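You operate a simulated robot arm through the tools that you are given. There is no shell and no other tool.

Carry out the task below with a simulated two-armed robot. There is one attempt and no reset: what you move stays moved.

## Task
Stop the grey cabinet's run and set it to the white sign's current.
Fine: stop the run, then blue switch off, then set; yellow switch off and wide drawer shut.

Only the result counts: the job must be done as asked and must still hold three seconds after the hand-in. Knocking over, shifting, dropping, spilling or breaking anything else fails it.

## Robot
Two 7-joint arms with two-finger parallel grippers on one trunk that stands fixed in place. Base frame: the origin is at the foot of the trunk, x ahead of it, y to its left, z up. Lengths are in cm, angles in rad, forces in N, time in s.
The left shoulder is at [10.6, 17.1, 118.8], the right one opposite. With the tool pointing down near the work surface each hand reaches from about 28 to 88 cm from the base axis, measured 20 degrees to its own side. Payload 4.4 kg a hand.
Tool frame (each hand has its own): the origin (TCP) lies between the finger pads and is the grasp point; the fingertips stand 2.3 cm ahead of it; z points along the fingers, y is the line along which they close. Largest opening 9.4 cm; finger width 3.8, thickness 1; the body of the gripper, 5.4 by 9.6 cm, starts 3.9 cm behind the TCP.
Orientation is that of the tool frame in the base frame, as [roll, pitch, yaw] about the fixed x, y, z axes, in that order (R = Rz(yaw) Ry(pitch) Rx(roll)). With the fingers straight down and closing along the base's y, the tool's x points along the base's -x, its y along +y and its z along -z.

## Interface
- The arms move only by the tool servo_tool. It takes "left_motion", "right_motion" or both (then of equal length, played together; a hand with none holds still); each is a list of rows, each a list of 7 numbers: the turn, a rotation vector about the base's x, y, z in rad, then the shift along the base's x, y, z in cm, then the finger opening in cm, from 0 to 9.4. In form: [[wx, wy, wz, dx, dy, dz, jaw], ...]. A call has 1 to 20 rows; each row shifts and turns the commanded pose from where the row before left it. A row lasts 0.2 s, in which the tool goes at most 5 cm and 0.15 rad; a call with a longer step from one row to the next is refused whole, and so is a gripper value outside its range. A pose out of reach is approached as far as the arm can. The call stops where the force on the tool passes 40 N (or 10 N more than at its start, if that is more) or the arm is blocked; 0.2 s more then pass. The fingers move at their own pace (about 7.2 cm/s each) and stop on an object; they squeeze with about 41 N. The grip force told is the motor's: it shows also when the fingers shut on nothing. Time passes only in rows, and 0.2 s behind the last, so rows that do not move let the fingers close. The reply holds the time, the measured pose of the TCP, the force on the tool along the base axes, the opening and the grip force, in the units named above and with some noise, with the torque about the TCP (base axes, N m) and any sound that the robot's microphone picked up, and new pictures: "show" is both (left out), scene, wrist or none (wrist: the cameras of the hands that moved).
- Cameras (640 x 400 px; columns grow to the right, rows downward): "scene" is now at [20.71, -5.49, 135.78]; the picture's right is [-0.56, -0.83, 0.00], its down [-0.25, 0.17, -0.95] and it looks along [0.79, -0.53, -0.31] (base axes); focal length 214 px, centre (320, 200). "left" rides on the left gripper at [8.7, -1.6, -7.5] in its tool frame; the picture's right is [0.18, 0.98, 0.00], its down [-0.58, 0.11, -0.81] and it looks along [-0.79, 0.15, 0.59] (tool axes); focal length 243 px, centre (320, 200). "right" rides on the right gripper at [8.7, 1.6, -7.5] in its tool frame; the picture's right is [-0.18, 0.98, 0.00], its down [-0.58, -0.11, -0.81] and it looks along [-0.79, -0.15, 0.59] (tool axes); focal length 243 px, centre (320, 200). There is no depth. A picture from a camera that has moved, and an enlarged one, comes with that camera's place and axes in the base frame and with its lens.
- raise_lower(by): moves the trunk up (or, below 0, down) by that many cm; the arms and the scene camera ride with it, the base frame stays. It gives what a move gives, with no picture.
- head_to(pan, tilt): turns the head with the scene camera to pan (to the left, within 1.396 rad either way) and tilt (down, from -0.506 to 1.204), counted from straight ahead of the robot (the tilt from the chest, where the trunk bows). It gives what a move gives, and a new picture of the scene camera.
- enlarge(camera, box): a new picture of the part [left, top, right, bottom] of that camera's present view, enlarged. No time passes.
- sign_off(): hands the job in; it is judged then, once.

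Nothing tells you positions but the pictures and the camera data. Unless the task says otherwise, let go and move clear before handing in.

The tools are called after "Request:" as a command line: name --argument value ..., lists and objects as JSON in quotes. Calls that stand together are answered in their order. servo_tool: Moves the arms, as the interface text tells. Its arguments: {"type":"object","properties":{"left_motion":{"type":"array","items":{"type":"array","items":{"type":"number"}}},"right_motion":{"type":"array","items":{"type":"array","items":{"type":"number"}}},"show":{"type":"string","enum":["both","scene","wrist","none"]}},"required":[]} The other tools are called the same way: raise_lower (by) moves the trunk up or down; head_to (pan, tilt) turns the head that bears the scene camera; enlarge (camera, box) takes an enlarged picture of a part of a camera's view; sign_off () hands the job in.

At the start:

```text
time: 0.0
left_tool_pos: [45.77, -4.25, 130.56]
left_ee_rot: [-3.141, 0.0, -3.139]
left_ft_force: [0.3, -1.4, 0.8]
left_wrist_torque: [0.01, -0.03, 0.01]
left_gripper_width: 9.38
left_grasp_force: 0.0
right_tool_pos: [39.09, -42.79, 133.51]
right_ee_rot: [-3.141, -0.002, 3.14]
right_ft_force: [0.4, 0.2, -0.4]
right_wrist_torque: [0.0, -0.01, 0.02]
right_gripper_width: 9.4
right_grasp_force: 0.1
trunk travel left (down, up): [-20.0, 18.8]
head pan, tilt (commanded): [-0.597, 0.311]
```

scene: 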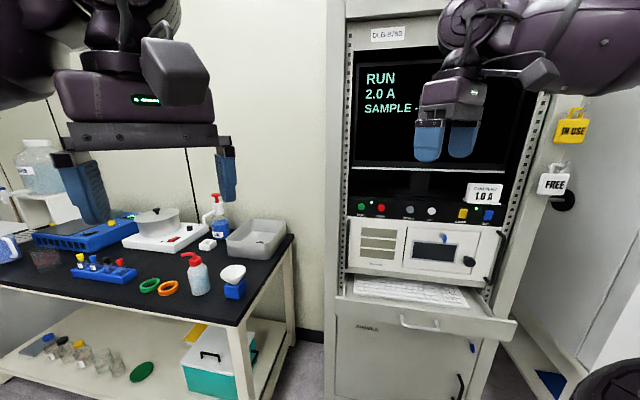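
right: 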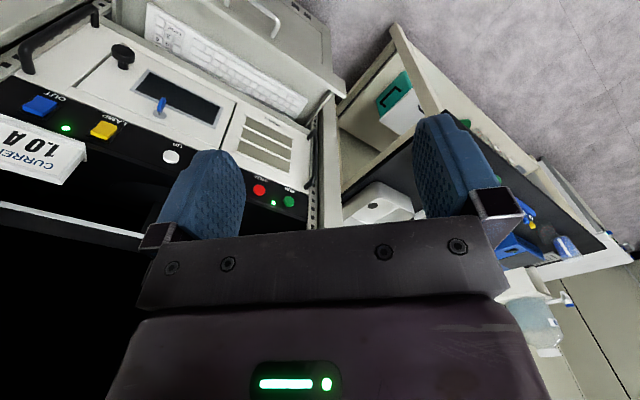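
left: 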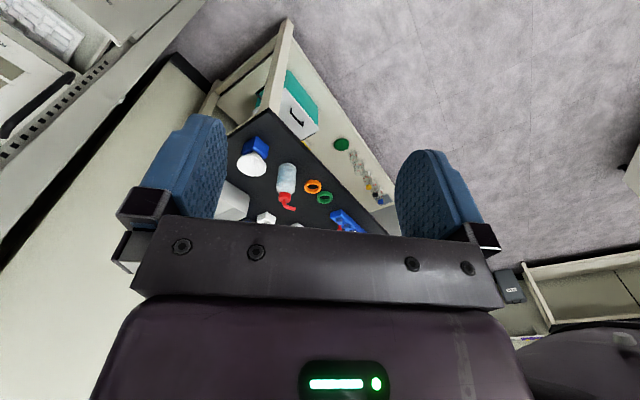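

I see a grey cabinet ahead-right with a screen reading "RUN 2.0 A SAMPLE", a button row, a white sign "CURRENT 1.0 A", and an open drawer with a keyboard. I'll look closer at the panel first.

Request:
enlarge --camera "scene" --box '[340, 170, 520, 282]'

Request:
enlarge --camera "scene" --box '[330, 260, 530, 400]'

Request:
enlarge --camera "scene" --box '[340, 20, 600, 220]'

Request:
enlarge --camera "right" --box '[0, 0, 340, 220]'

```text
3.56 times, centred on (430, 226) of scene
camera zoom: at [20.71, -5.49, 135.78], right [-0.56, -0.83, 0.0], down [-0.25, 0.17, -0.95], along [0.79, -0.53, -0.31], focal length 763 px, centre (-71, 108)
```

zoom: 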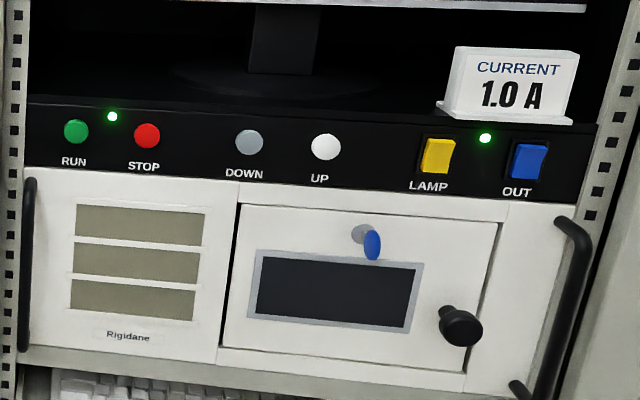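

```text
2.86 times, centred on (430, 330) of scene
camera zoom: at [20.71, -5.49, 135.78], right [-0.56, -0.83, 0.0], down [-0.25, 0.17, -0.95], along [0.79, -0.53, -0.31], focal length 613 px, centre (6, -171)
```

zoom: 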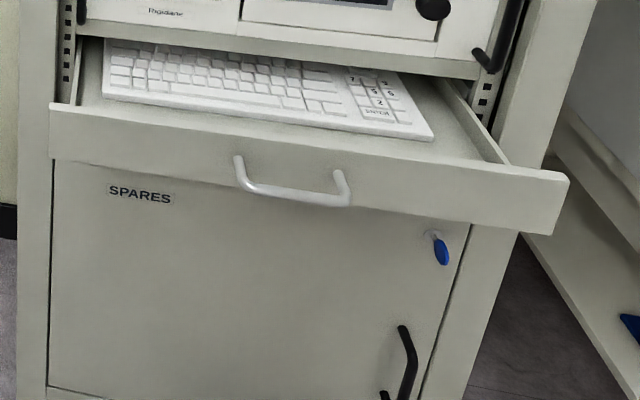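

```text
2.00 times, centred on (470, 120) of scene
camera zoom: at [20.71, -5.49, 135.78], right [-0.56, -0.83, 0.0], down [-0.25, 0.17, -0.95], along [0.79, -0.53, -0.31], focal length 429 px, centre (20, 360)
```

zoom: 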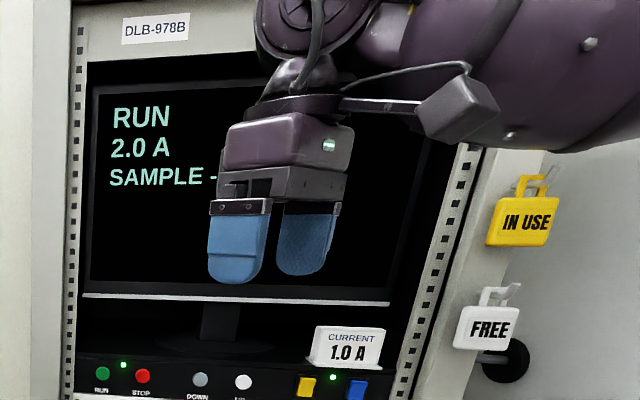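

```text
1.82 times, centred on (170, 110) of right
camera zoom: at [30.56, -41.27, 141.06], right [0.18, 0.98, 0.0], down [0.58, -0.11, 0.81], along [0.79, -0.15, -0.59], focal length 441 px, centre (593, 364)
```

zoom: 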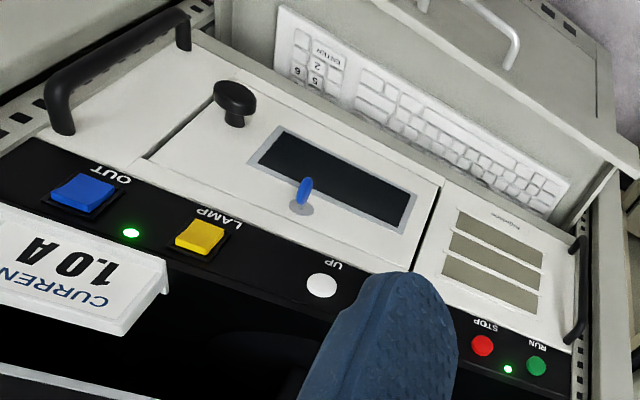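

The panel's button row runs from about [69, -55, 112] (RUN) to [42, -82, 112] (OUT), so the cabinet faces me at roughly 45°. Next I'll turn the right hand to point at the panel with its fingers closed, staying well clear of it.

Request:
servo_tool --right_motion '[[0, 0, -0.131, 0, 0, 0, 0], [0, 0, -0.131, 0, 0, 0, 0], [0, 0, -0.131, 0, 0, 0, 0], [0, 0, -0.131, 0, 0, 0, 0], [0, 0, -0.131, 0, 0, 0, 0], [0, 0, -0.131, 0, 0, 0, 0], [-0.101, -0.101, 0, 0.5, -0.5, -0.5, 0], [-0.101, -0.101, 0, 0.5, -0.5, -0.5, 0], [-0.101, -0.101, 0, 0.5, -0.5, -0.5, 0], [-0.101, -0.101, 0, 0.5, -0.5, -0.5, 0], [-0.101, -0.101, 0, 0.5, -0.5, -0.5, 0], [-0.101, -0.101, 0, 0.5, -0.5, -0.5, 0], [-0.101, -0.101, 0, 0.5, -0.5, -0.5, 0], [-0.101, -0.101, 0, 0.5, -0.5, -0.5, 0], [-0.101, -0.101, 0, 0.5, -0.5, -0.5, 0], [-0.101, -0.101, 0, 0.5, -0.5, -0.5, 0], [-0.101, -0.101, 0, 0.5, -0.5, -0.5, 0]]'

```text
time: 3.6
left_tool_pos: [45.72, -4.33, 130.42]
left_ee_rot: [3.141, 0.0, -3.141]
left_ft_force: [-0.5, 0.4, -0.1]
left_wrist_torque: [-0.01, -0.02, -0.02]
left_gripper_width: 9.38
left_grasp_force: 0.1
right_tool_pos: [46.41, -49.48, 128.33]
right_ee_rot: [0.933, 1.569, 0.151]
right_ft_force: [-0.1, 0.2, -0.3]
right_wrist_torque: [0.03, -0.01, -0.04]
right_gripper_width: 0.0
right_grasp_force: 40.6
right hand out of reach, approached as far as the arm can: row 15, 16, 17
trunk travel left (down, up): [-20.0, 18.8]
head pan, tilt (commanded): [-0.597, 0.311]
camera scene: at [20.75, -5.45, 135.77], right [-0.56, -0.83, 0.0], down [-0.25, 0.17, -0.95], along [0.79, -0.53, -0.31], focal length 214 px, centre (320, 200)
camera right: at [42.38, -43.15, 119.61], right [0.69, 0.7, 0.19], down [-0.65, 0.49, 0.58], along [0.31, -0.52, 0.79], focal length 243 px, centre (320, 200)
```

scene: 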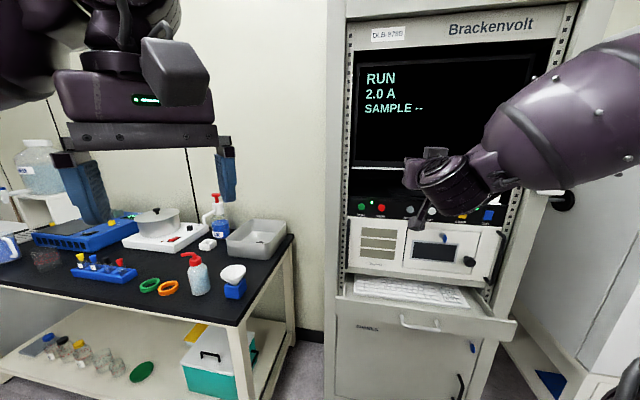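
right: 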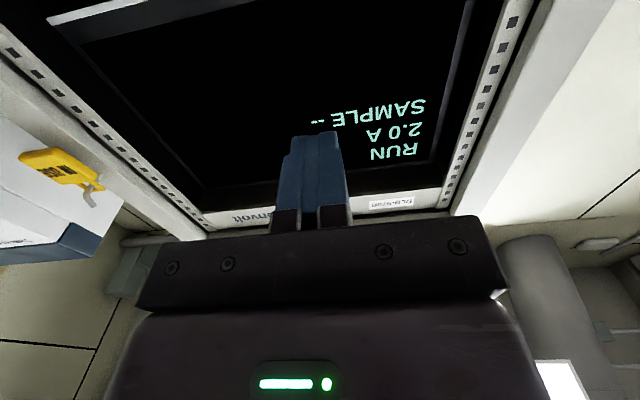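

The hand now points at the cabinet; the screen reads RUN / 2.0 A / SAMPLE --. I'll look closely at the switches before approaching.

Request:
enlarge --camera "scene" --box '[440, 190, 520, 240]'

Request:
enlarge --camera "scene" --box '[345, 190, 425, 240]'

```text
8.00 times, centred on (480, 215) of scene
camera zoom: at [20.75, -5.45, 135.77], right [-0.56, -0.83, 0.0], down [-0.25, 0.17, -0.95], along [0.79, -0.53, -0.31], focal length 1716 px, centre (-960, 80)
```

zoom: 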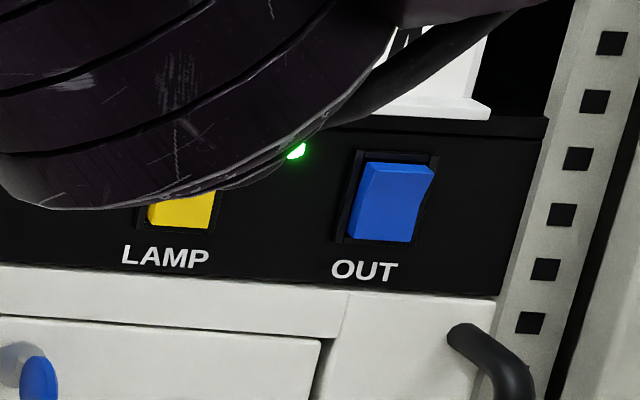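

```text
8.00 times, centred on (385, 215) of scene
camera zoom: at [20.75, -5.45, 135.77], right [-0.56, -0.83, 0.0], down [-0.25, 0.17, -0.95], along [0.79, -0.53, -0.31], focal length 1716 px, centre (-200, 80)
```

zoom: 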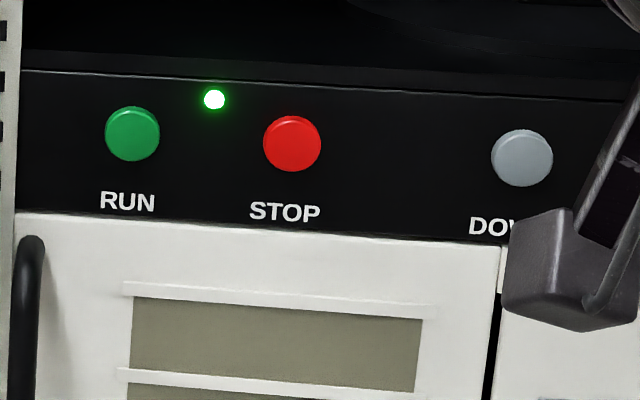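

Both rockers appear to have their top edge sticking out (on); I'll confirm that when the arm is out of the way. Now I'll move the right hand towards a spot in front of STOP.

Request:
servo_tool --right_motion '[[0, 0, 0, 1.8, 0, -2, 0], [0, 0, 0, 1.8, 0, -2, 0], [0, 0, 0, 1.8, 0, -2, 0], [0, 0, 0, 1.8, 0, -2, 0], [0, 0, 0, 1.8, 0, -2, 0]]'

```text
time: 4.8
left_tool_pos: [45.97, -4.4, 130.45]
left_ee_rot: [-3.141, -0.003, -3.139]
left_ft_force: [0.0, 0.0, -0.6]
left_wrist_torque: [0.02, 0.02, -0.03]
left_gripper_width: 9.42
left_grasp_force: 0.0
right_tool_pos: [55.4, -49.78, 118.36]
right_ee_rot: [2.524, 1.57, 1.739]
right_ft_force: [-0.6, 0.2, 1.5]
right_wrist_torque: [0.0, 0.0, -0.01]
right_gripper_width: 0.03
right_grasp_force: 40.5
trunk travel left (down, up): [-20.0, 18.8]
head pan, tilt (commanded): [-0.597, 0.311]
camera scene: at [20.82, -5.58, 135.74], right [-0.56, -0.83, 0.0], down [-0.25, 0.17, -0.95], along [0.79, -0.53, -0.31], focal length 214 px, centre (320, 200)
camera right: at [51.37, -43.33, 109.52], right [0.7, 0.69, 0.18], down [-0.65, 0.49, 0.58], along [0.31, -0.52, 0.79], focal length 243 px, centre (320, 200)
```

scene: 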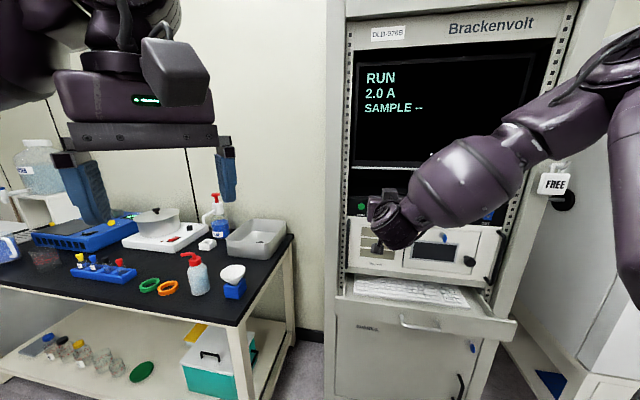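
right: 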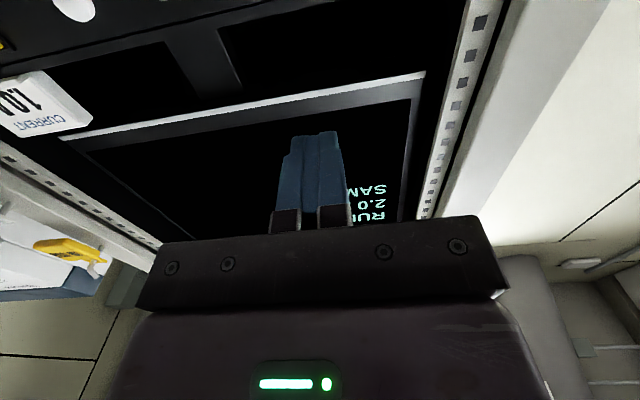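

The move tracked well, and the UP button re-triangulates to about [53.1, -69.7, 112]. I'll move on to a spot about 4 cm in front of STOP.

Request:
servo_tool --right_motion '[[0, 0, 0, 1.05, -1.2, -1.57, 0], [0, 0, 0, 1.05, -1.2, -1.57, 0], [0, 0, 0, 1.05, -1.2, -1.57, 0], [0, 0, 0, 1.05, -1.2, -1.57, 0]]'

```text
time: 5.8
left_tool_pos: [45.73, -4.35, 130.5]
left_ee_rot: [-3.141, -0.001, -3.138]
left_ft_force: [-0.6, 1.2, -1.3]
left_wrist_torque: [-0.03, 0.02, 0.03]
left_gripper_width: 9.39
left_grasp_force: 0.1
right_tool_pos: [59.14, -53.57, 112.94]
right_ee_rot: [2.75, 1.567, 1.953]
right_ft_force: [-0.4, 0.3, 0.2]
right_wrist_torque: [-0.01, 0.0, 0.0]
right_gripper_width: 0.0
right_grasp_force: 40.8
right hand out of reach, approached as far as the arm can: row 4
trunk travel left (down, up): [-20.0, 18.8]
head pan, tilt (commanded): [-0.597, 0.311]
camera scene: at [20.68, -5.45, 135.79], right [-0.56, -0.83, 0.0], down [-0.25, 0.17, -0.95], along [0.79, -0.53, -0.31], focal length 214 px, centre (320, 200)
camera right: at [55.05, -47.21, 104.27], right [0.7, 0.69, 0.19], down [-0.64, 0.5, 0.58], along [0.31, -0.53, 0.79], focal length 243 px, centre (320, 200)
```

scene: 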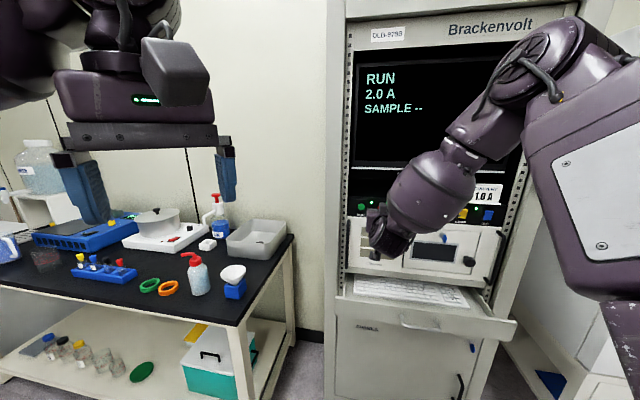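
right: 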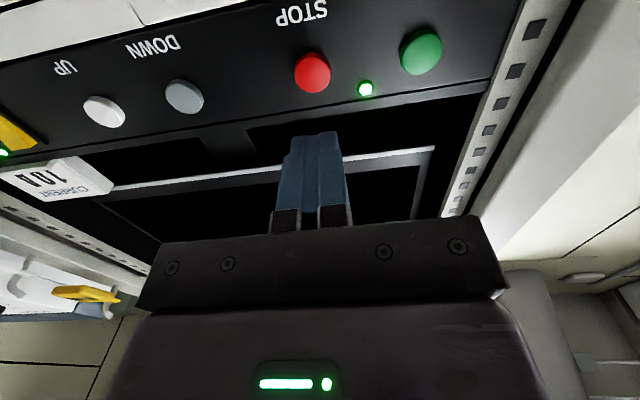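

All buttons re-triangulate to z ≈ 111.6: RUN [69.2, -55.1], STOP [64.5, -59.6], DOWN [58.3, -66.2], UP [53.7, -70.9], with LAMP about [47.2, -77.4] and OUT about [42.2, -82.5]. The last row hit a reach limit, so I'll try a small further approach to STOP and see how the arm behaves.

Request:
servo_tool --right_motion '[[0, 0, 0, 0.66, -0.83, -0.33, 0], [0, 0, 0, 0.66, -0.83, -0.33, 0], [0, 0, 0, 0.66, -0.83, -0.33, 0], [0, 0, 0, 0.66, -0.83, -0.33, 0]]'

```text
time: 6.8
left_tool_pos: [45.73, -4.32, 130.61]
left_ee_rot: [-3.142, 0.0, -3.141]
left_ft_force: [-0.5, -0.5, -0.1]
left_wrist_torque: [0.01, 0.0, -0.01]
left_gripper_width: 9.39
left_grasp_force: 0.2
right_tool_pos: [60.52, -54.7, 112.8]
right_ee_rot: [2.881, 1.569, 2.086]
right_ft_force: [-0.2, -0.4, -0.8]
right_wrist_torque: [-0.01, 0.0, -0.02]
right_gripper_width: 0.0
right_grasp_force: 41.6
right hand out of reach, approached as far as the arm can: row 1, 2, 3, 4
trunk travel left (down, up): [-20.0, 18.8]
head pan, tilt (commanded): [-0.597, 0.311]
camera scene: at [20.71, -5.49, 135.78], right [-0.56, -0.83, 0.0], down [-0.25, 0.17, -0.95], along [0.79, -0.53, -0.31], focal length 214 px, centre (320, 200)
camera right: at [56.62, -48.21, 104.2], right [0.7, 0.69, 0.19], down [-0.64, 0.5, 0.58], along [0.31, -0.53, 0.79], focal length 243 px, centre (320, 200)
```

scene: 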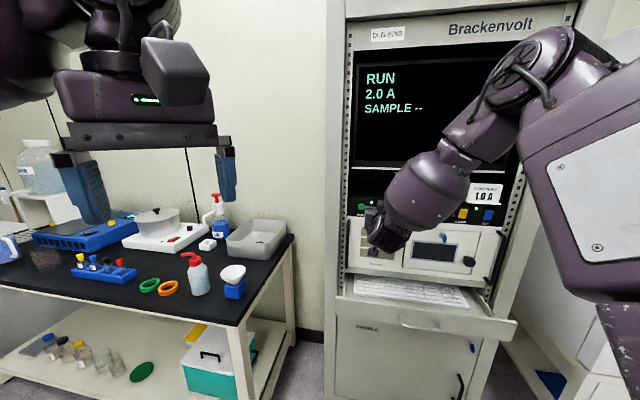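
right: 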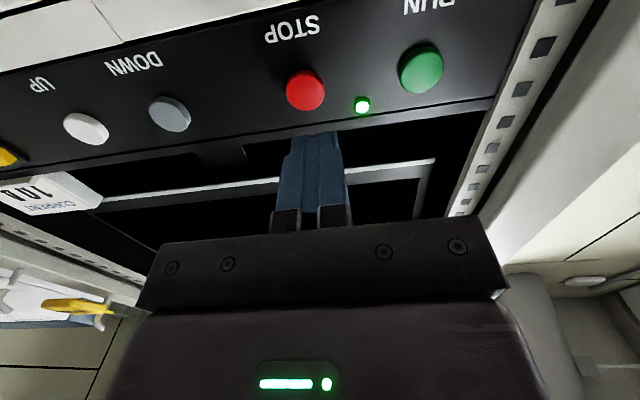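

The arm gets stuck about 1 cm high in this posture, although it tracked fine when the target was nearer shoulder height. I'll back off and lower the trunk 10 cm so the buttons sit level with the shoulder.

Request:
servo_tool --right_motion '[[0, 0, 0, -1.1, 1.1, 1.0, 0], [0, 0, 0, -1.1, 1.1, 1.0, 0], [0, 0, 0, -1.1, 1.1, 1.0, 0], [0, 0, 0, -1.1, 1.1, 1.0, 0], [0, 0, 0, -1.1, 1.1, 1.0, 0]]' --show "none"

Request:
raise_lower --by -10

Request:
servo_tool --right_motion '[[0, 0, 0, 0, 0, 1.0, 0], [0, 0, 0, 0, 0, 1.0, 0], [0, 0, 0, 0, 0, 1.0, 0]]'

```text
time: 8.0
left_tool_pos: [45.77, -4.41, 130.5]
left_ee_rot: [-3.14, -0.001, -3.14]
left_ft_force: [-0.4, -0.5, -0.2]
left_wrist_torque: [0.0, -0.01, 0.02]
left_gripper_width: 9.41
left_grasp_force: 0.1
right_tool_pos: [54.99, -49.07, 117.96]
right_ee_rot: [0.327, 1.569, -0.458]
right_ft_force: [0.4, 0.5, 0.6]
right_wrist_torque: [-0.02, 0.0, -0.01]
right_gripper_width: 0.0
right_grasp_force: 40.8
trunk travel left (down, up): [-20.0, 18.8]
head pan, tilt (commanded): [-0.597, 0.311]
```

```text
time: 9.3
left_tool_pos: [45.51, -4.23, 120.7]
left_ee_rot: [-3.14, 0.004, 3.141]
left_ft_force: [-0.1, 0.6, 0.1]
left_wrist_torque: [0.02, -0.04, 0.0]
left_gripper_width: 9.4
left_grasp_force: 0.0
right_tool_pos: [56.45, -49.25, 105.01]
right_ee_rot: [-2.358, 1.5, 3.139]
right_ft_force: [-0.1, 0.0, 0.5]
right_wrist_torque: [0.01, 0.05, 0.02]
right_gripper_width: 0.0
right_grasp_force: 41.4
trunk travel left (down, up): [-10.0, 28.8]
head pan, tilt (commanded): [-0.597, 0.311]
```

```text
time: 10.1
left_tool_pos: [45.7, -4.36, 120.71]
left_ee_rot: [-3.14, 0.001, -3.14]
left_ft_force: [0.3, -0.1, 0.0]
left_wrist_torque: [-0.01, -0.01, 0.01]
left_gripper_width: 9.39
left_grasp_force: 0.0
right_tool_pos: [56.56, -49.19, 107.8]
right_ee_rot: [-2.371, 1.499, 3.128]
right_ft_force: [0.6, -0.2, -0.5]
right_wrist_torque: [-0.01, -0.02, 0.01]
right_gripper_width: 0.02
right_grasp_force: 41.0
trunk travel left (down, up): [-10.0, 28.8]
head pan, tilt (commanded): [-0.597, 0.311]
camera scene: at [30.7, -5.47, 123.97], right [-0.56, -0.83, 0.0], down [-0.25, 0.17, -0.95], along [0.79, -0.53, -0.31], focal length 214 px, centre (320, 200)
camera right: at [51.92, -42.73, 99.5], right [0.71, 0.69, 0.13], down [-0.6, 0.49, 0.63], along [0.37, -0.52, 0.77], focal length 243 px, centre (320, 200)
```

scene: 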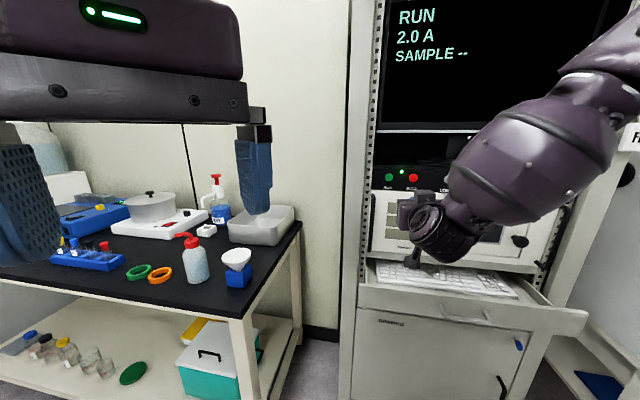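
right: 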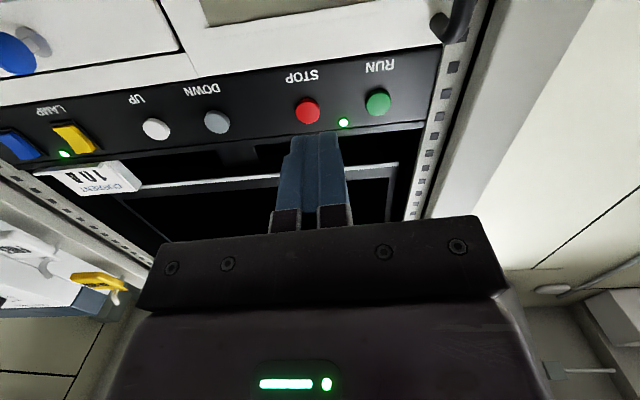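

Lowering also leaned the trunk forward, and the right camera now shows the whole button row. I'll zoom in on the two switches.

Request:
enlarge --camera "right" --box '[0, 90, 160, 190]'

Request:
enlarge --camera "scene" --box '[370, 150, 470, 212]'

```text
4.00 times, centred on (80, 140) of right
camera zoom: at [51.92, -42.73, 99.5], right [0.71, 0.69, 0.13], down [-0.6, 0.49, 0.63], along [0.37, -0.52, 0.77], focal length 970 px, centre (1280, 440)
```

zoom: 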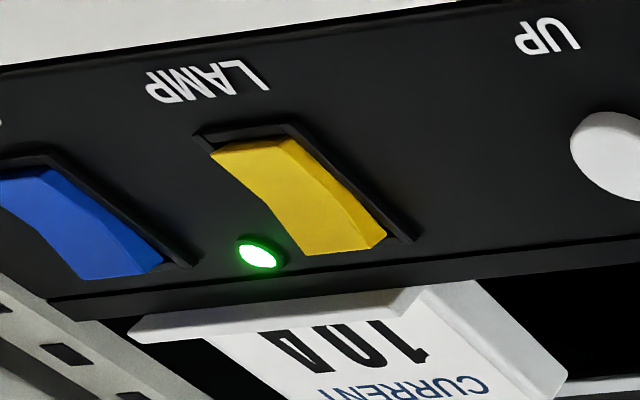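

```text
6.40 times, centred on (420, 181) of scene
camera zoom: at [30.7, -5.47, 123.97], right [-0.56, -0.83, 0.0], down [-0.25, 0.17, -0.95], along [0.79, -0.53, -0.31], focal length 1373 px, centre (-320, 322)
```

zoom: 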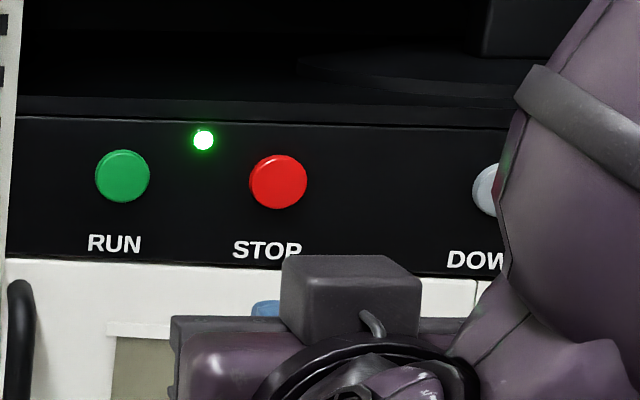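

Both rockers share the same tilt (top out, bottom in), and STOP is confirmed near [64.5, -59.6, 111.7]. I'll move to about 1.5 cm in front of it.

Request:
servo_tool --right_motion '[[0, 0, 0, 0.4, -0.6, 1.3, 0], [0, 0, 0, 0.9, -1.3, 1.3, 0], [0, 0, 0, 1.2, -1.8, 0.7, 0], [0, 0, 0, 1.3, -2.0, 0.3, 0], [0, 0, 0, 1.3, -1.9, 0.2, 0]]'

```text
time: 11.3
left_tool_pos: [45.86, -4.27, 120.5]
left_ee_rot: [-3.139, -0.001, -3.14]
left_ft_force: [0.5, -0.3, -0.1]
left_wrist_torque: [-0.02, 0.02, -0.01]
left_gripper_width: 9.4
left_grasp_force: 0.0
right_tool_pos: [61.87, -56.65, 111.63]
right_ee_rot: [-2.361, 1.498, 3.135]
right_ft_force: [-0.7, 0.5, 0.9]
right_wrist_torque: [-0.03, 0.03, -0.03]
right_gripper_width: 0.01
right_grasp_force: 41.1
trunk travel left (down, up): [-10.0, 28.8]
head pan, tilt (commanded): [-0.597, 0.311]
camera scene: at [30.77, -5.42, 123.94], right [-0.56, -0.83, 0.0], down [-0.25, 0.17, -0.95], along [0.79, -0.53, -0.31], focal length 214 px, centre (320, 200)
camera right: at [57.06, -50.35, 103.28], right [0.71, 0.69, 0.13], down [-0.6, 0.49, 0.63], along [0.37, -0.52, 0.77], focal length 243 px, centre (320, 200)
```

scene: 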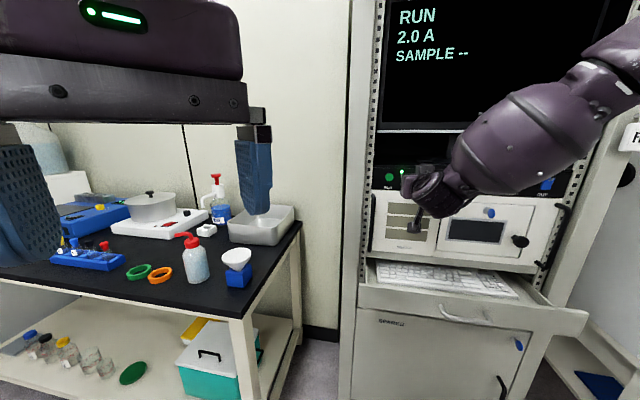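
right: 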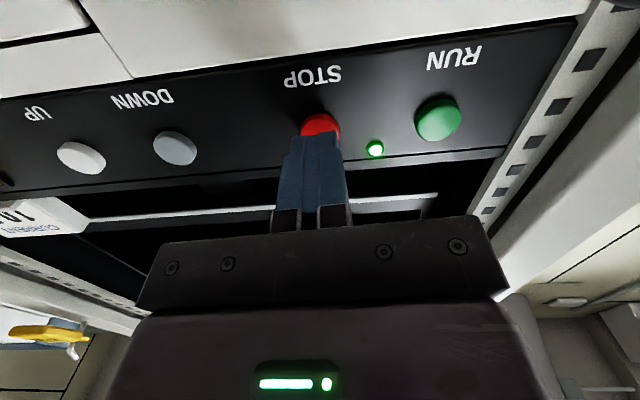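

The fingertip is lined up in front of STOP with a gap of about 1.7 cm. I'll press slowly in small steps.

Request:
servo_tool --right_motion '[[0, 0, 0, 0.3, -0.29, 0, 0], [0, 0, 0, 0.3, -0.29, 0, 0], [0, 0, 0, 0.29, -0.28, 0, 0], [0, 0, 0, 0.22, -0.21, 0, 0], [0, 0, 0, 0.22, -0.21, 0, 0], [0, 0, 0, 0.15, -0.14, 0, 0]]'

```text
time: 12.7
left_tool_pos: [45.6, -4.24, 120.58]
left_ee_rot: [-3.14, 0.002, -3.139]
left_ft_force: [0.2, -0.1, 0.7]
left_wrist_torque: [-0.02, 0.01, 0.02]
left_gripper_width: 9.4
left_grasp_force: 0.1
right_tool_pos: [63.11, -57.98, 111.47]
right_ee_rot: [-2.4, 1.495, 3.095]
right_ft_force: [-15.2, 12.2, -6.1]
right_wrist_torque: [-0.11, -0.1, -0.06]
right_gripper_width: 0.0
right_grasp_force: 41.5
trunk travel left (down, up): [-10.0, 28.8]
head pan, tilt (commanded): [-0.597, 0.311]
heard: click
camera scene: at [30.59, -5.39, 124.0], right [-0.56, -0.83, 0.0], down [-0.25, 0.17, -0.95], along [0.79, -0.53, -0.3], focal length 214 px, centre (320, 200)
camera right: at [58.34, -51.58, 103.32], right [0.71, 0.69, 0.13], down [-0.6, 0.49, 0.63], along [0.37, -0.53, 0.76], focal length 243 px, centre (320, 200)
```

scene: 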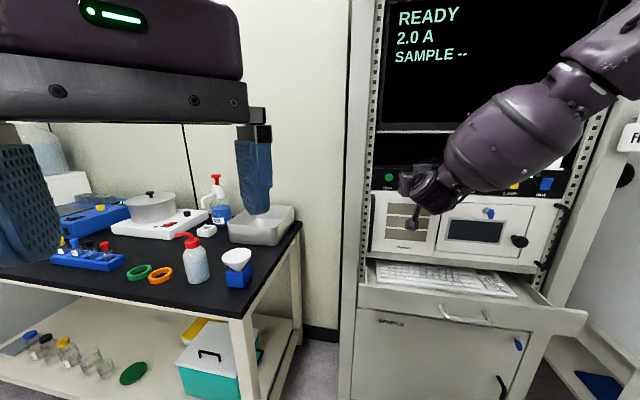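
right: 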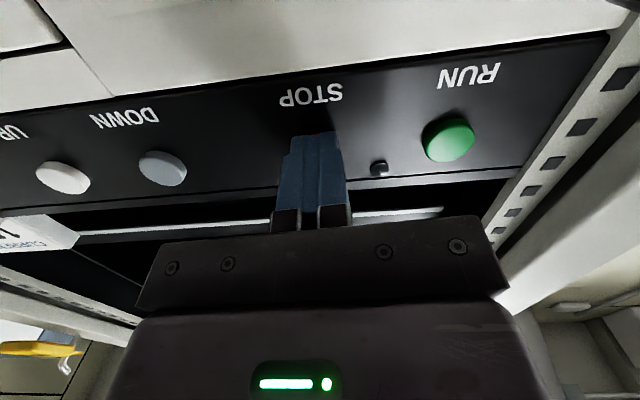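

STOP clicked: the screen now shows READY and the run LED is off. Next I'll back away from the panel and travel right, partway towards the blue OUT switch, watching the arm posture.

Request:
servo_tool --right_motion '[[0, 0, 0, -1.2, 1.17, 0.1, 0], [0, 0, 0, -1.2, 1.17, 0.1, 0], [0, 0, 0, -1.2, 1.17, 0.1, 0], [0, 0, 0, -1.75, -1.78, 0.1, 0], [0, 0, 0, -1.75, -1.78, 0.1, 0], [0, 0, 0, -1.75, -1.78, 0.1, 0], [0, 0, 0, -1.75, -1.78, 0.1, 0], [0, 0, 0, -1.75, -1.78, 0.1, 0], [0, 0, 0, -1.75, -1.78, 0.1, 0]]'

Request:
head_to --pan -0.9 --tilt 0.3

```text
time: 14.7
left_tool_pos: [45.79, -4.34, 120.55]
left_ee_rot: [-3.141, -0.001, -3.14]
left_ft_force: [0.9, -0.6, 0.5]
left_wrist_torque: [0.01, 0.0, -0.03]
left_gripper_width: 9.38
left_grasp_force: 0.1
right_tool_pos: [59.05, -55.23, 111.94]
right_ee_rot: [-2.372, 1.496, 3.123]
right_ft_force: [0.3, -0.3, 0.5]
right_wrist_torque: [-0.01, 0.02, -0.04]
right_gripper_width: 0.0
right_grasp_force: 41.3
right hand out of reach, approached as far as the arm can: row 4, 5, 6, 7, 8, 9
trunk travel left (down, up): [-10.0, 28.8]
head pan, tilt (commanded): [-0.597, 0.311]
camera scene: at [30.73, -5.47, 123.96], right [-0.56, -0.83, 0.0], down [-0.25, 0.17, -0.95], along [0.79, -0.53, -0.31], focal length 214 px, centre (320, 200)
camera right: at [54.37, -48.79, 103.62], right [0.71, 0.69, 0.13], down [-0.6, 0.49, 0.63], along [0.37, -0.52, 0.77], focal length 243 px, centre (320, 200)
```

scene: 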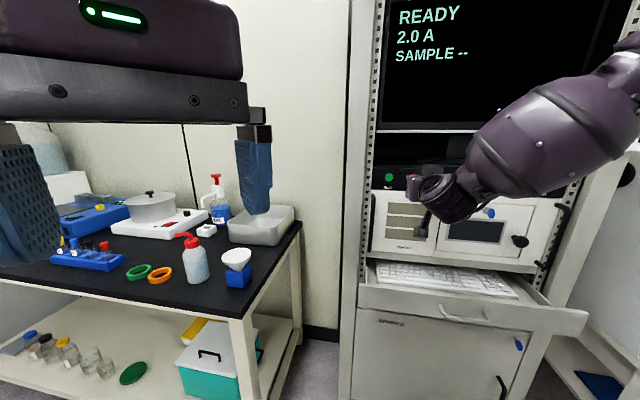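
right: 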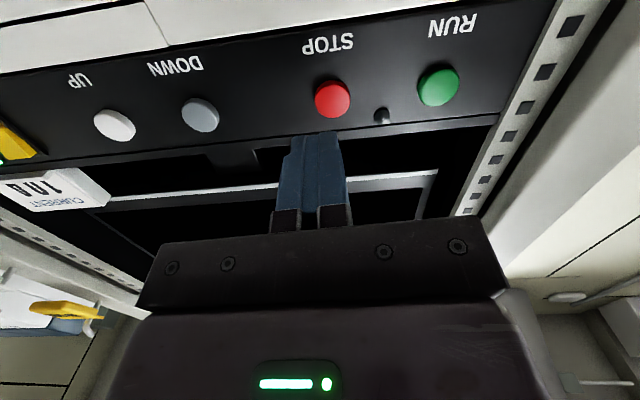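

```text
time: 15.5
left_tool_pos: [45.78, -4.3, 120.52]
left_ee_rot: [3.141, -0.001, -3.139]
left_ft_force: [0.2, 0.2, 0.9]
left_wrist_torque: [0.01, 0.04, -0.01]
left_gripper_width: 9.42
left_grasp_force: 0.0
right_tool_pos: [59.02, -55.15, 111.9]
right_ee_rot: [-2.374, 1.495, 3.123]
right_ft_force: [0.3, 0.2, -0.2]
right_wrist_torque: [0.01, -0.01, 0.01]
right_gripper_width: 0.01
right_grasp_force: 40.9
trunk travel left (down, up): [-10.0, 28.8]
head pan, tilt (commanded): [-0.901, 0.3]
camera scene: at [28.81, -7.56, 124.06], right [-0.78, -0.62, 0.0], down [-0.18, 0.23, -0.96], along [0.59, -0.75, -0.3], focal length 214 px, centre (320, 200)
```

scene: 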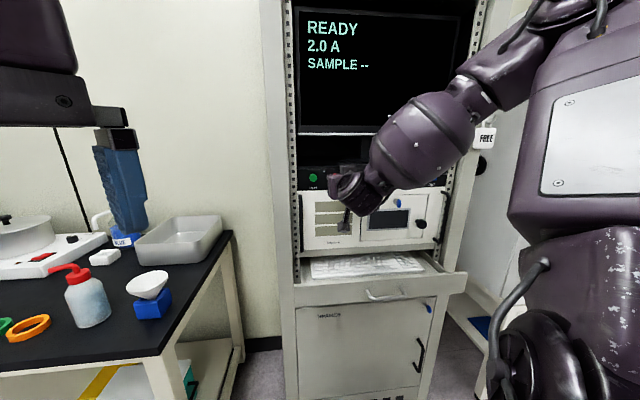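

The hand can't slide right in this posture because of a wrist limit. I'll retreat well clear, roll the hand about its own axis, and test which roll frees the sideways motion.

Request:
servo_tool --right_motion '[[0, 0, 0, -1.4, 1.4, 1.5, 0], [0, 0, 0, -1.4, 1.4, 1.5, 0], [0, 0, 0, -1.4, 1.4, 1.5, 0], [0.1, -0.1, 0, 0, 0, 0, 0], [0.1, -0.1, 0, 0, 0, 0, 0], [0.1, -0.1, 0, 0, 0, 0, 0], [0, 0, 0, -1.4, -1.4, 0, 0], [0, 0, 0, -1.4, -1.4, 0, 0]]' --show "scene"

```text
time: 17.3
left_tool_pos: [45.67, -4.48, 120.55]
left_ee_rot: [-3.14, 0.001, -3.14]
left_ft_force: [0.5, 0.6, -0.1]
left_wrist_torque: [0.01, -0.05, -0.03]
left_gripper_width: 9.43
left_grasp_force: 0.0
right_tool_pos: [52.38, -54.03, 116.48]
right_ee_rot: [1.705, 1.195, 0.93]
right_ft_force: [-0.3, -0.2, -0.6]
right_wrist_torque: [-0.03, 0.0, 0.0]
right_gripper_width: 0.01
right_grasp_force: 41.5
trunk travel left (down, up): [-10.0, 28.8]
head pan, tilt (commanded): [-0.901, 0.3]
camera scene: at [28.8, -7.57, 124.06], right [-0.78, -0.62, 0.0], down [-0.18, 0.23, -0.96], along [0.59, -0.75, -0.3], focal length 214 px, centre (320, 200)
```

scene: 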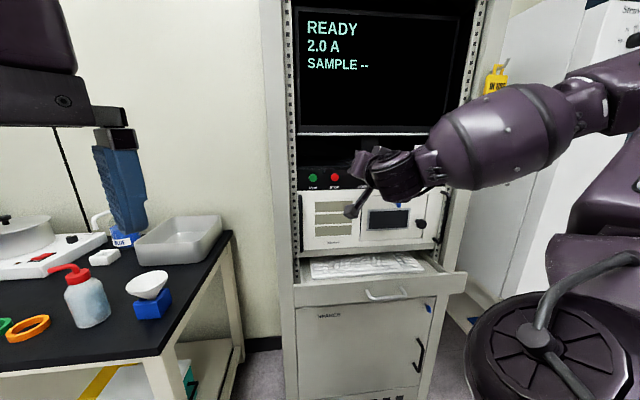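

Rolling the camera toward the left freed the motion. Before travelling further right, I'll look at what stands to the right near the elbow.

Request:
head_to --pan -1.35 --tilt 0.3

```text
time: 18.2
left_tool_pos: [45.68, -4.21, 120.64]
left_ee_rot: [3.141, 0.0, -3.138]
left_ft_force: [0.1, -0.5, 0.1]
left_wrist_torque: [-0.01, -0.01, 0.02]
left_gripper_width: 9.4
left_grasp_force: 0.1
right_tool_pos: [52.24, -53.96, 116.59]
right_ee_rot: [1.704, 1.196, 0.931]
right_ft_force: [0.2, 0.3, -0.6]
right_wrist_torque: [0.02, 0.01, 0.02]
right_gripper_width: 0.0
right_grasp_force: 41.1
trunk travel left (down, up): [-10.0, 28.8]
head pan, tilt (commanded): [-1.349, 0.3]
camera scene: at [25.07, -9.34, 124.06], right [-0.98, -0.22, 0.0], down [-0.07, 0.29, -0.96], along [0.21, -0.93, -0.3], focal length 214 px, centre (320, 200)
```

scene: 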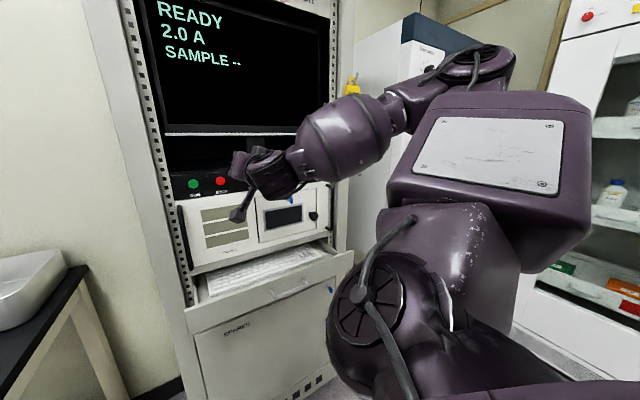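

The elbow is up and in free space, with nothing near it. I'll continue moving the hand right along the panel, staying about 11 cm out.

Request:
servo_tool --right_motion '[[0, 0, 0, -2.7, -2.75, -0.4, 0], [0, 0, 0, -2.7, -2.75, -0.4, 0], [0, 0, 0, -2.7, -2.75, -0.4, 0], [0, 0, 0, -2.7, -2.75, -0.4, 0]]'

```text
time: 19.2
left_tool_pos: [45.73, -4.33, 120.53]
left_ee_rot: [3.141, -0.001, -3.14]
left_ft_force: [0.3, -1.0, -0.7]
left_wrist_torque: [0.01, 0.02, -0.02]
left_gripper_width: 9.38
left_grasp_force: 0.1
right_tool_pos: [50.07, -56.55, 115.99]
right_ee_rot: [1.708, 1.197, 0.931]
right_ft_force: [0.6, 0.8, -0.2]
right_wrist_torque: [0.0, -0.04, 0.02]
right_gripper_width: 0.0
right_grasp_force: 40.4
right hand out of reach, approached as far as the arm can: row 1, 2, 3, 4
trunk travel left (down, up): [-10.0, 28.8]
head pan, tilt (commanded): [-1.349, 0.3]
camera scene: at [25.05, -9.36, 124.06], right [-0.98, -0.22, 0.0], down [-0.07, 0.29, -0.96], along [0.21, -0.93, -0.3], focal length 214 px, centre (320, 200)
camera right: at [47.73, -47.86, 108.88], right [0.61, 0.59, 0.53], down [-0.78, 0.32, 0.54], along [0.15, -0.74, 0.65], focal length 243 px, centre (320, 200)
```

scene: 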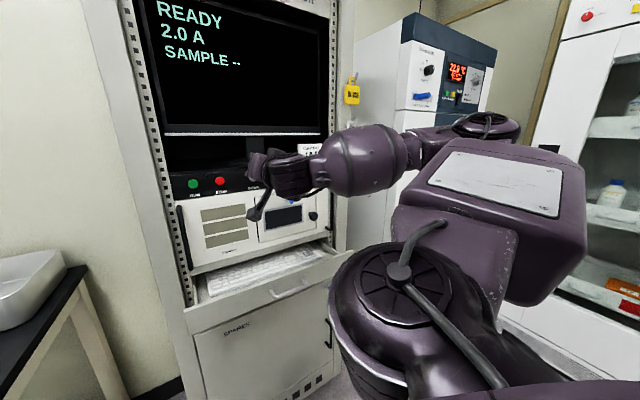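
right: 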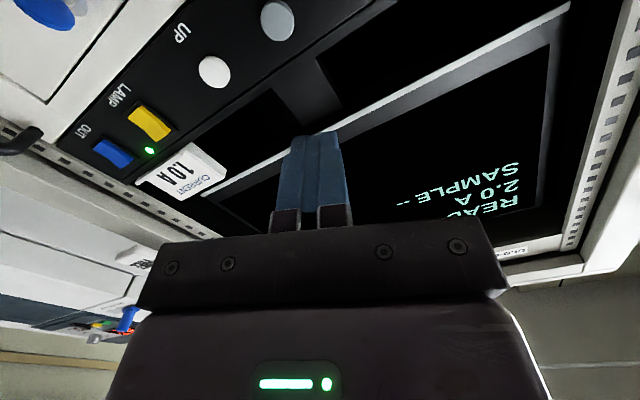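

The roll limit again. More positive roll should free further motion, so I'll interleave rolling with sideways travel.

Request:
servo_tool --right_motion '[[0.1, -0.1, 0, 0, 0, 0, 0], [0.1, -0.1, 0, 0, 0, 0, 0], [0.1, -0.1, 0, 0, 0, 0, 0], [0.1, -0.1, 0, -1.0, -1.0, 0, 0], [0.1, -0.1, 0, -1.0, -1.0, 0, 0], [0.1, -0.1, 0, -1.0, -1.0, 0, 0], [0, 0, 0, -2.0, -2.0, 0, 0], [0, 0, 0, -2.0, -2.0, 0, 0], [0, 0, 0, -2.0, -2.0, 0, 0]]'

```text
time: 21.2
left_tool_pos: [45.75, -4.39, 120.56]
left_ee_rot: [3.141, 0.001, -3.139]
left_ft_force: [0.2, -0.1, 0.1]
left_wrist_torque: [-0.01, -0.02, -0.05]
left_gripper_width: 9.4
left_grasp_force: 0.1
right_tool_pos: [50.64, -56.2, 116.7]
right_ee_rot: [1.592, 0.35, 0.842]
right_ft_force: [0.0, -0.8, 0.1]
right_wrist_torque: [0.02, 0.01, 0.02]
right_gripper_width: 0.0
right_grasp_force: 40.7
right hand out of reach, approached as far as the arm can: row 4, 5, 6, 7, 8, 9
trunk travel left (down, up): [-10.0, 28.8]
head pan, tilt (commanded): [-1.349, 0.3]
camera scene: at [25.06, -9.33, 124.06], right [-0.98, -0.22, 0.0], down [-0.07, 0.29, -0.96], along [0.21, -0.93, -0.3], focal length 214 px, centre (320, 200)
camera right: at [50.9, -44.74, 115.48], right [0.12, 0.11, 0.99], down [-0.99, 0.11, 0.11], along [-0.09, -0.99, 0.12], focal length 243 px, centre (320, 200)
```

scene: 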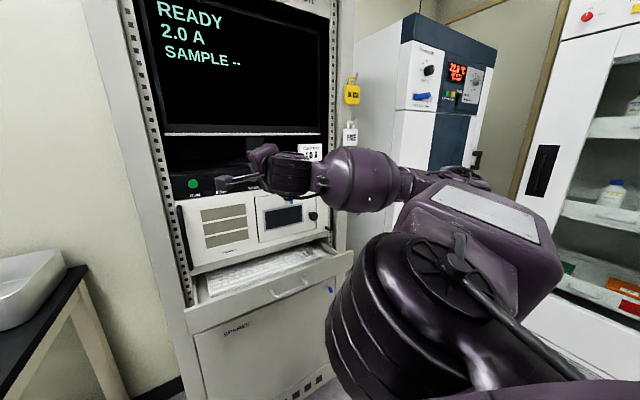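
right: 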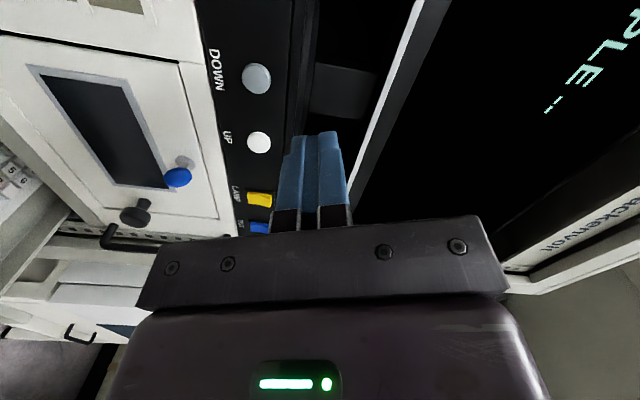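

The limit looks like the wrist bend, since the leaning trunk puts the shoulder too close to the panel. I'll stand the trunk back up to straighten the arm and try again.

Request:
raise_lower --by 10

Request:
servo_tool --right_motion '[[0, 0, 0, -1.8, -1.8, -0.5, 0], [0, 0, 0, -1.8, -1.8, -0.5, 0], [0, 0, 0, -1.8, -1.8, -0.5, 0], [0, 0, 0, -1.8, -1.8, -0.5, 0]]'

```text
time: 22.6
left_tool_pos: [45.84, -4.26, 130.4]
left_ee_rot: [3.141, -0.002, -3.14]
left_ft_force: [-0.2, 0.1, -0.6]
left_wrist_torque: [0.06, 0.04, 0.05]
left_gripper_width: 9.4
left_grasp_force: 0.1
right_tool_pos: [39.75, -56.28, 136.63]
right_ee_rot: [1.376, 0.146, 0.79]
right_ft_force: [0.2, 0.2, -0.1]
right_wrist_torque: [-0.01, 0.02, -0.01]
right_gripper_width: 0.0
right_grasp_force: 40.8
trunk travel left (down, up): [-20.0, 18.8]
head pan, tilt (commanded): [-1.349, 0.3]
```

```text
time: 23.6
left_tool_pos: [45.75, -4.46, 130.55]
left_ee_rot: [3.141, 0.0, -3.14]
left_ft_force: [-0.4, 0.2, -0.5]
left_wrist_torque: [0.01, 0.01, -0.02]
left_gripper_width: 9.4
left_grasp_force: 0.0
right_tool_pos: [38.55, -57.32, 136.4]
right_ee_rot: [1.374, 0.145, 0.79]
right_ft_force: [0.7, 0.0, 0.0]
right_wrist_torque: [-0.01, 0.01, 0.01]
right_gripper_width: 0.01
right_grasp_force: 41.2
right hand out of reach, approached as far as the arm can: row 1, 2, 3, 4
trunk travel left (down, up): [-20.0, 18.8]
head pan, tilt (commanded): [-1.349, 0.3]
camera scene: at [15.08, -9.37, 135.87], right [-0.98, -0.22, 0.0], down [-0.07, 0.29, -0.96], along [0.21, -0.93, -0.3], focal length 214 px, centre (320, 200)
camera right: at [39.25, -45.87, 135.32], right [-0.17, 0.11, 0.98], down [-0.98, 0.11, -0.18], along [-0.12, -0.99, 0.09], focal length 243 px, centre (320, 200)
```

scene: 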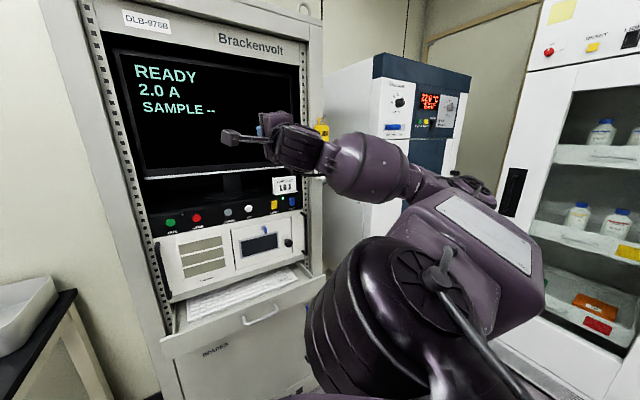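
right: 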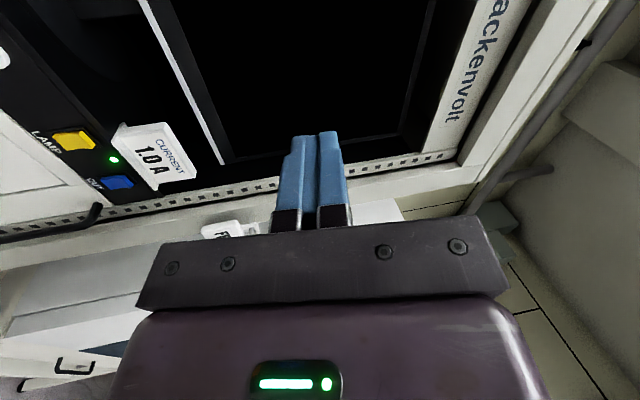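

The arm is folded too close to the shoulder here. Moving out and down directly towards a spot in front of the OUT switch should straighten it, and that route in front of the panel is free.

Request:
servo_tool --right_motion '[[0, 0, 0, 0.3, -2.5, -2.5, 0], [0, 0, 0, 0.0, -2.5, -2.5, 0], [0, 0, 0, -0.2, -2.5, -2.5, 0], [0, 0, 0, -0.3, -2.5, -2.5, 0]]'

```text
time: 24.6
left_tool_pos: [45.72, -4.62, 130.49]
left_ee_rot: [-3.142, -0.001, 3.141]
left_ft_force: [0.0, 0.1, 0.1]
left_wrist_torque: [0.01, 0.02, 0.04]
left_gripper_width: 9.4
left_grasp_force: 0.1
right_tool_pos: [40.48, -62.15, 136.44]
right_ee_rot: [1.383, 0.144, 0.795]
right_ft_force: [0.6, 0.2, 0.2]
right_wrist_torque: [-0.04, 0.0, 0.02]
right_gripper_width: 0.01
right_grasp_force: 40.8
right hand out of reach, approached as far as the arm can: row 1, 2, 3, 4
trunk travel left (down, up): [-20.0, 18.8]
head pan, tilt (commanded): [-1.349, 0.3]
camera scene: at [15.13, -9.5, 135.85], right [-0.98, -0.22, 0.0], down [-0.07, 0.29, -0.95], along [0.21, -0.93, -0.3], focal length 214 px, centre (320, 200)
camera right: at [41.18, -50.76, 135.47], right [-0.16, 0.1, 0.98], down [-0.98, 0.1, -0.17], along [-0.12, -0.99, 0.08], focal length 243 px, centre (320, 200)
```

scene: 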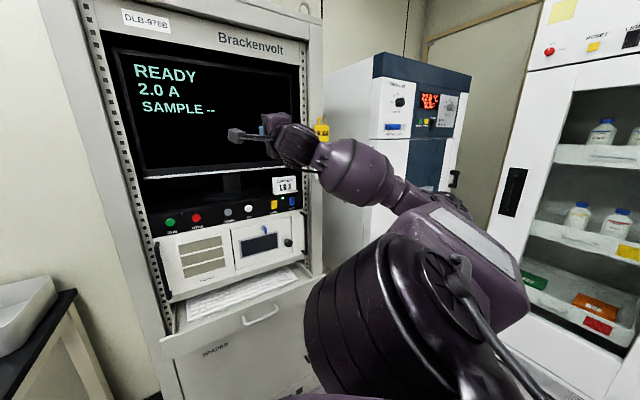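
right: 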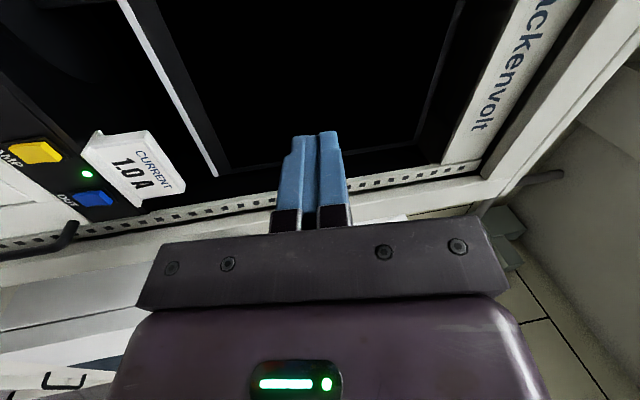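

The hand moves right but can't go down at this roll. I'll roll back towards camera-down and try descending.

Request:
servo_tool --right_motion '[[-0.1, 0.1, 0, 0, 0, 0, 0], [-0.1, 0.1, 0, 0, 0, 0, 0], [-0.1, 0.1, 0, 0, 0, 0, 0], [-0.1, 0.1, 0, 0, 0, 0, 0], [0, 0, 0, 0, 0, -2, 0], [0, 0, 0, 0, 0, -2, 0]]' --show "scene"

```text
time: 26.0
left_tool_pos: [45.7, -4.38, 130.45]
left_ee_rot: [3.141, -0.003, 3.142]
left_ft_force: [-0.2, 0.1, -0.3]
left_wrist_torque: [-0.01, 0.02, 0.01]
left_gripper_width: 9.43
left_grasp_force: 0.0
right_tool_pos: [42.02, -61.9, 133.96]
right_ee_rot: [1.382, 0.711, 0.795]
right_ft_force: [1.1, 0.7, -0.6]
right_wrist_torque: [0.01, -0.01, -0.02]
right_gripper_width: 0.02
right_grasp_force: 40.9
right hand out of reach, approached as far as the arm can: row 5, 6
trunk travel left (down, up): [-20.0, 18.8]
head pan, tilt (commanded): [-1.349, 0.3]
camera scene: at [15.12, -9.37, 135.85], right [-0.98, -0.22, 0.0], down [-0.07, 0.29, -0.96], along [0.21, -0.93, -0.3], focal length 214 px, centre (320, 200)
```

scene: 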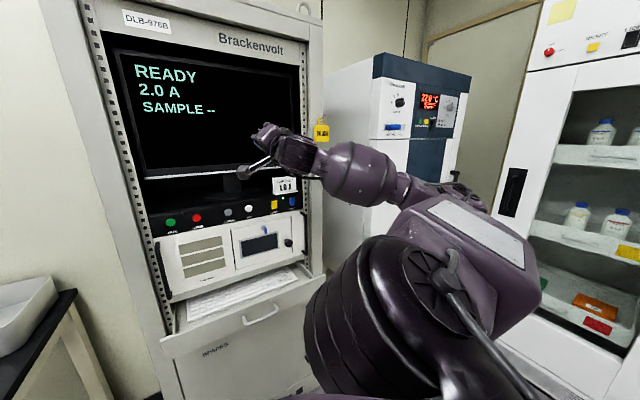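

I'll go back to camera-down roll and also pitch the hand about 40° downward. The initial nose-down posture worked well, and the fingertip can still press the rockers from above at a slant.

Request:
servo_tool --right_motion '[[-0.1, 0.1, 0, 0, 0, 0, 0], [-0.1, 0.1, 0, 0, 0, 0, 0], [-0.1, 0.1, 0, 0, 0, 0, 0], [-0.1, 0.1, 0, 0, 0, 0, 0], [-0.1, 0.1, 0, 0, 0, 0, 0], [0.1, 0.1, 0, 0, 0, 0, 0], [0.1, 0.1, 0, 0, 0, 0, 0], [0.1, 0.1, 0, 0, 0, 0, 0], [0.1, 0.1, 0, 0, 0, 0, 0], [0.1, 0.1, 0, 0, 0, 0, 0], [0.1, 0.1, 0, 0, 0, 0, 0]]'

```text
time: 28.4
left_tool_pos: [45.75, -4.41, 130.46]
left_ee_rot: [3.14, 0.0, -3.14]
left_ft_force: [0.0, -0.1, -0.4]
left_wrist_torque: [-0.01, 0.01, 0.01]
left_gripper_width: 9.4
left_grasp_force: 0.1
right_tool_pos: [41.91, -61.82, 133.88]
right_ee_rot: [2.811, 0.706, 2.154]
right_ft_force: [0.0, 0.1, -0.4]
right_wrist_torque: [0.01, 0.03, 0.01]
right_gripper_width: 0.02
right_grasp_force: 40.8
trunk travel left (down, up): [-20.0, 18.8]
head pan, tilt (commanded): [-1.349, 0.3]
camera scene: at [15.08, -9.37, 135.86], right [-0.98, -0.22, 0.0], down [-0.07, 0.29, -0.96], along [0.21, -0.93, -0.3], focal length 214 px, centre (320, 200)
camera right: at [34.91, -52.77, 134.12], right [0.74, 0.57, 0.36], down [-0.32, -0.18, 0.93], along [0.59, -0.8, 0.05], focal length 243 px, centre (320, 200)
```

scene: 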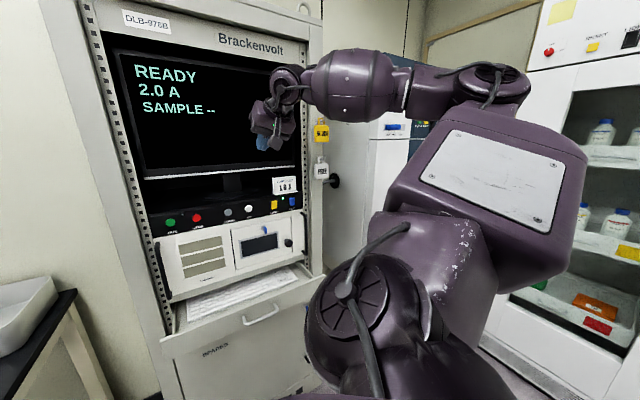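
right: 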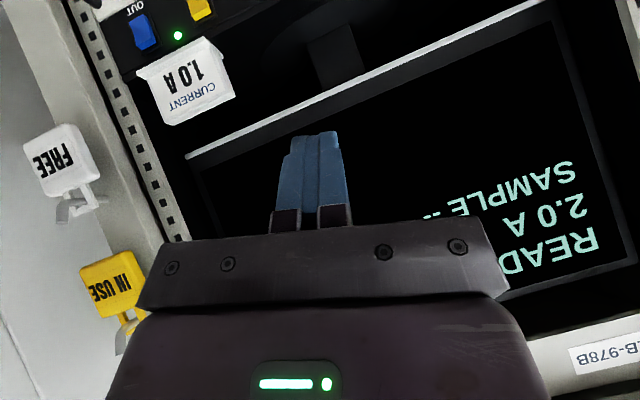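

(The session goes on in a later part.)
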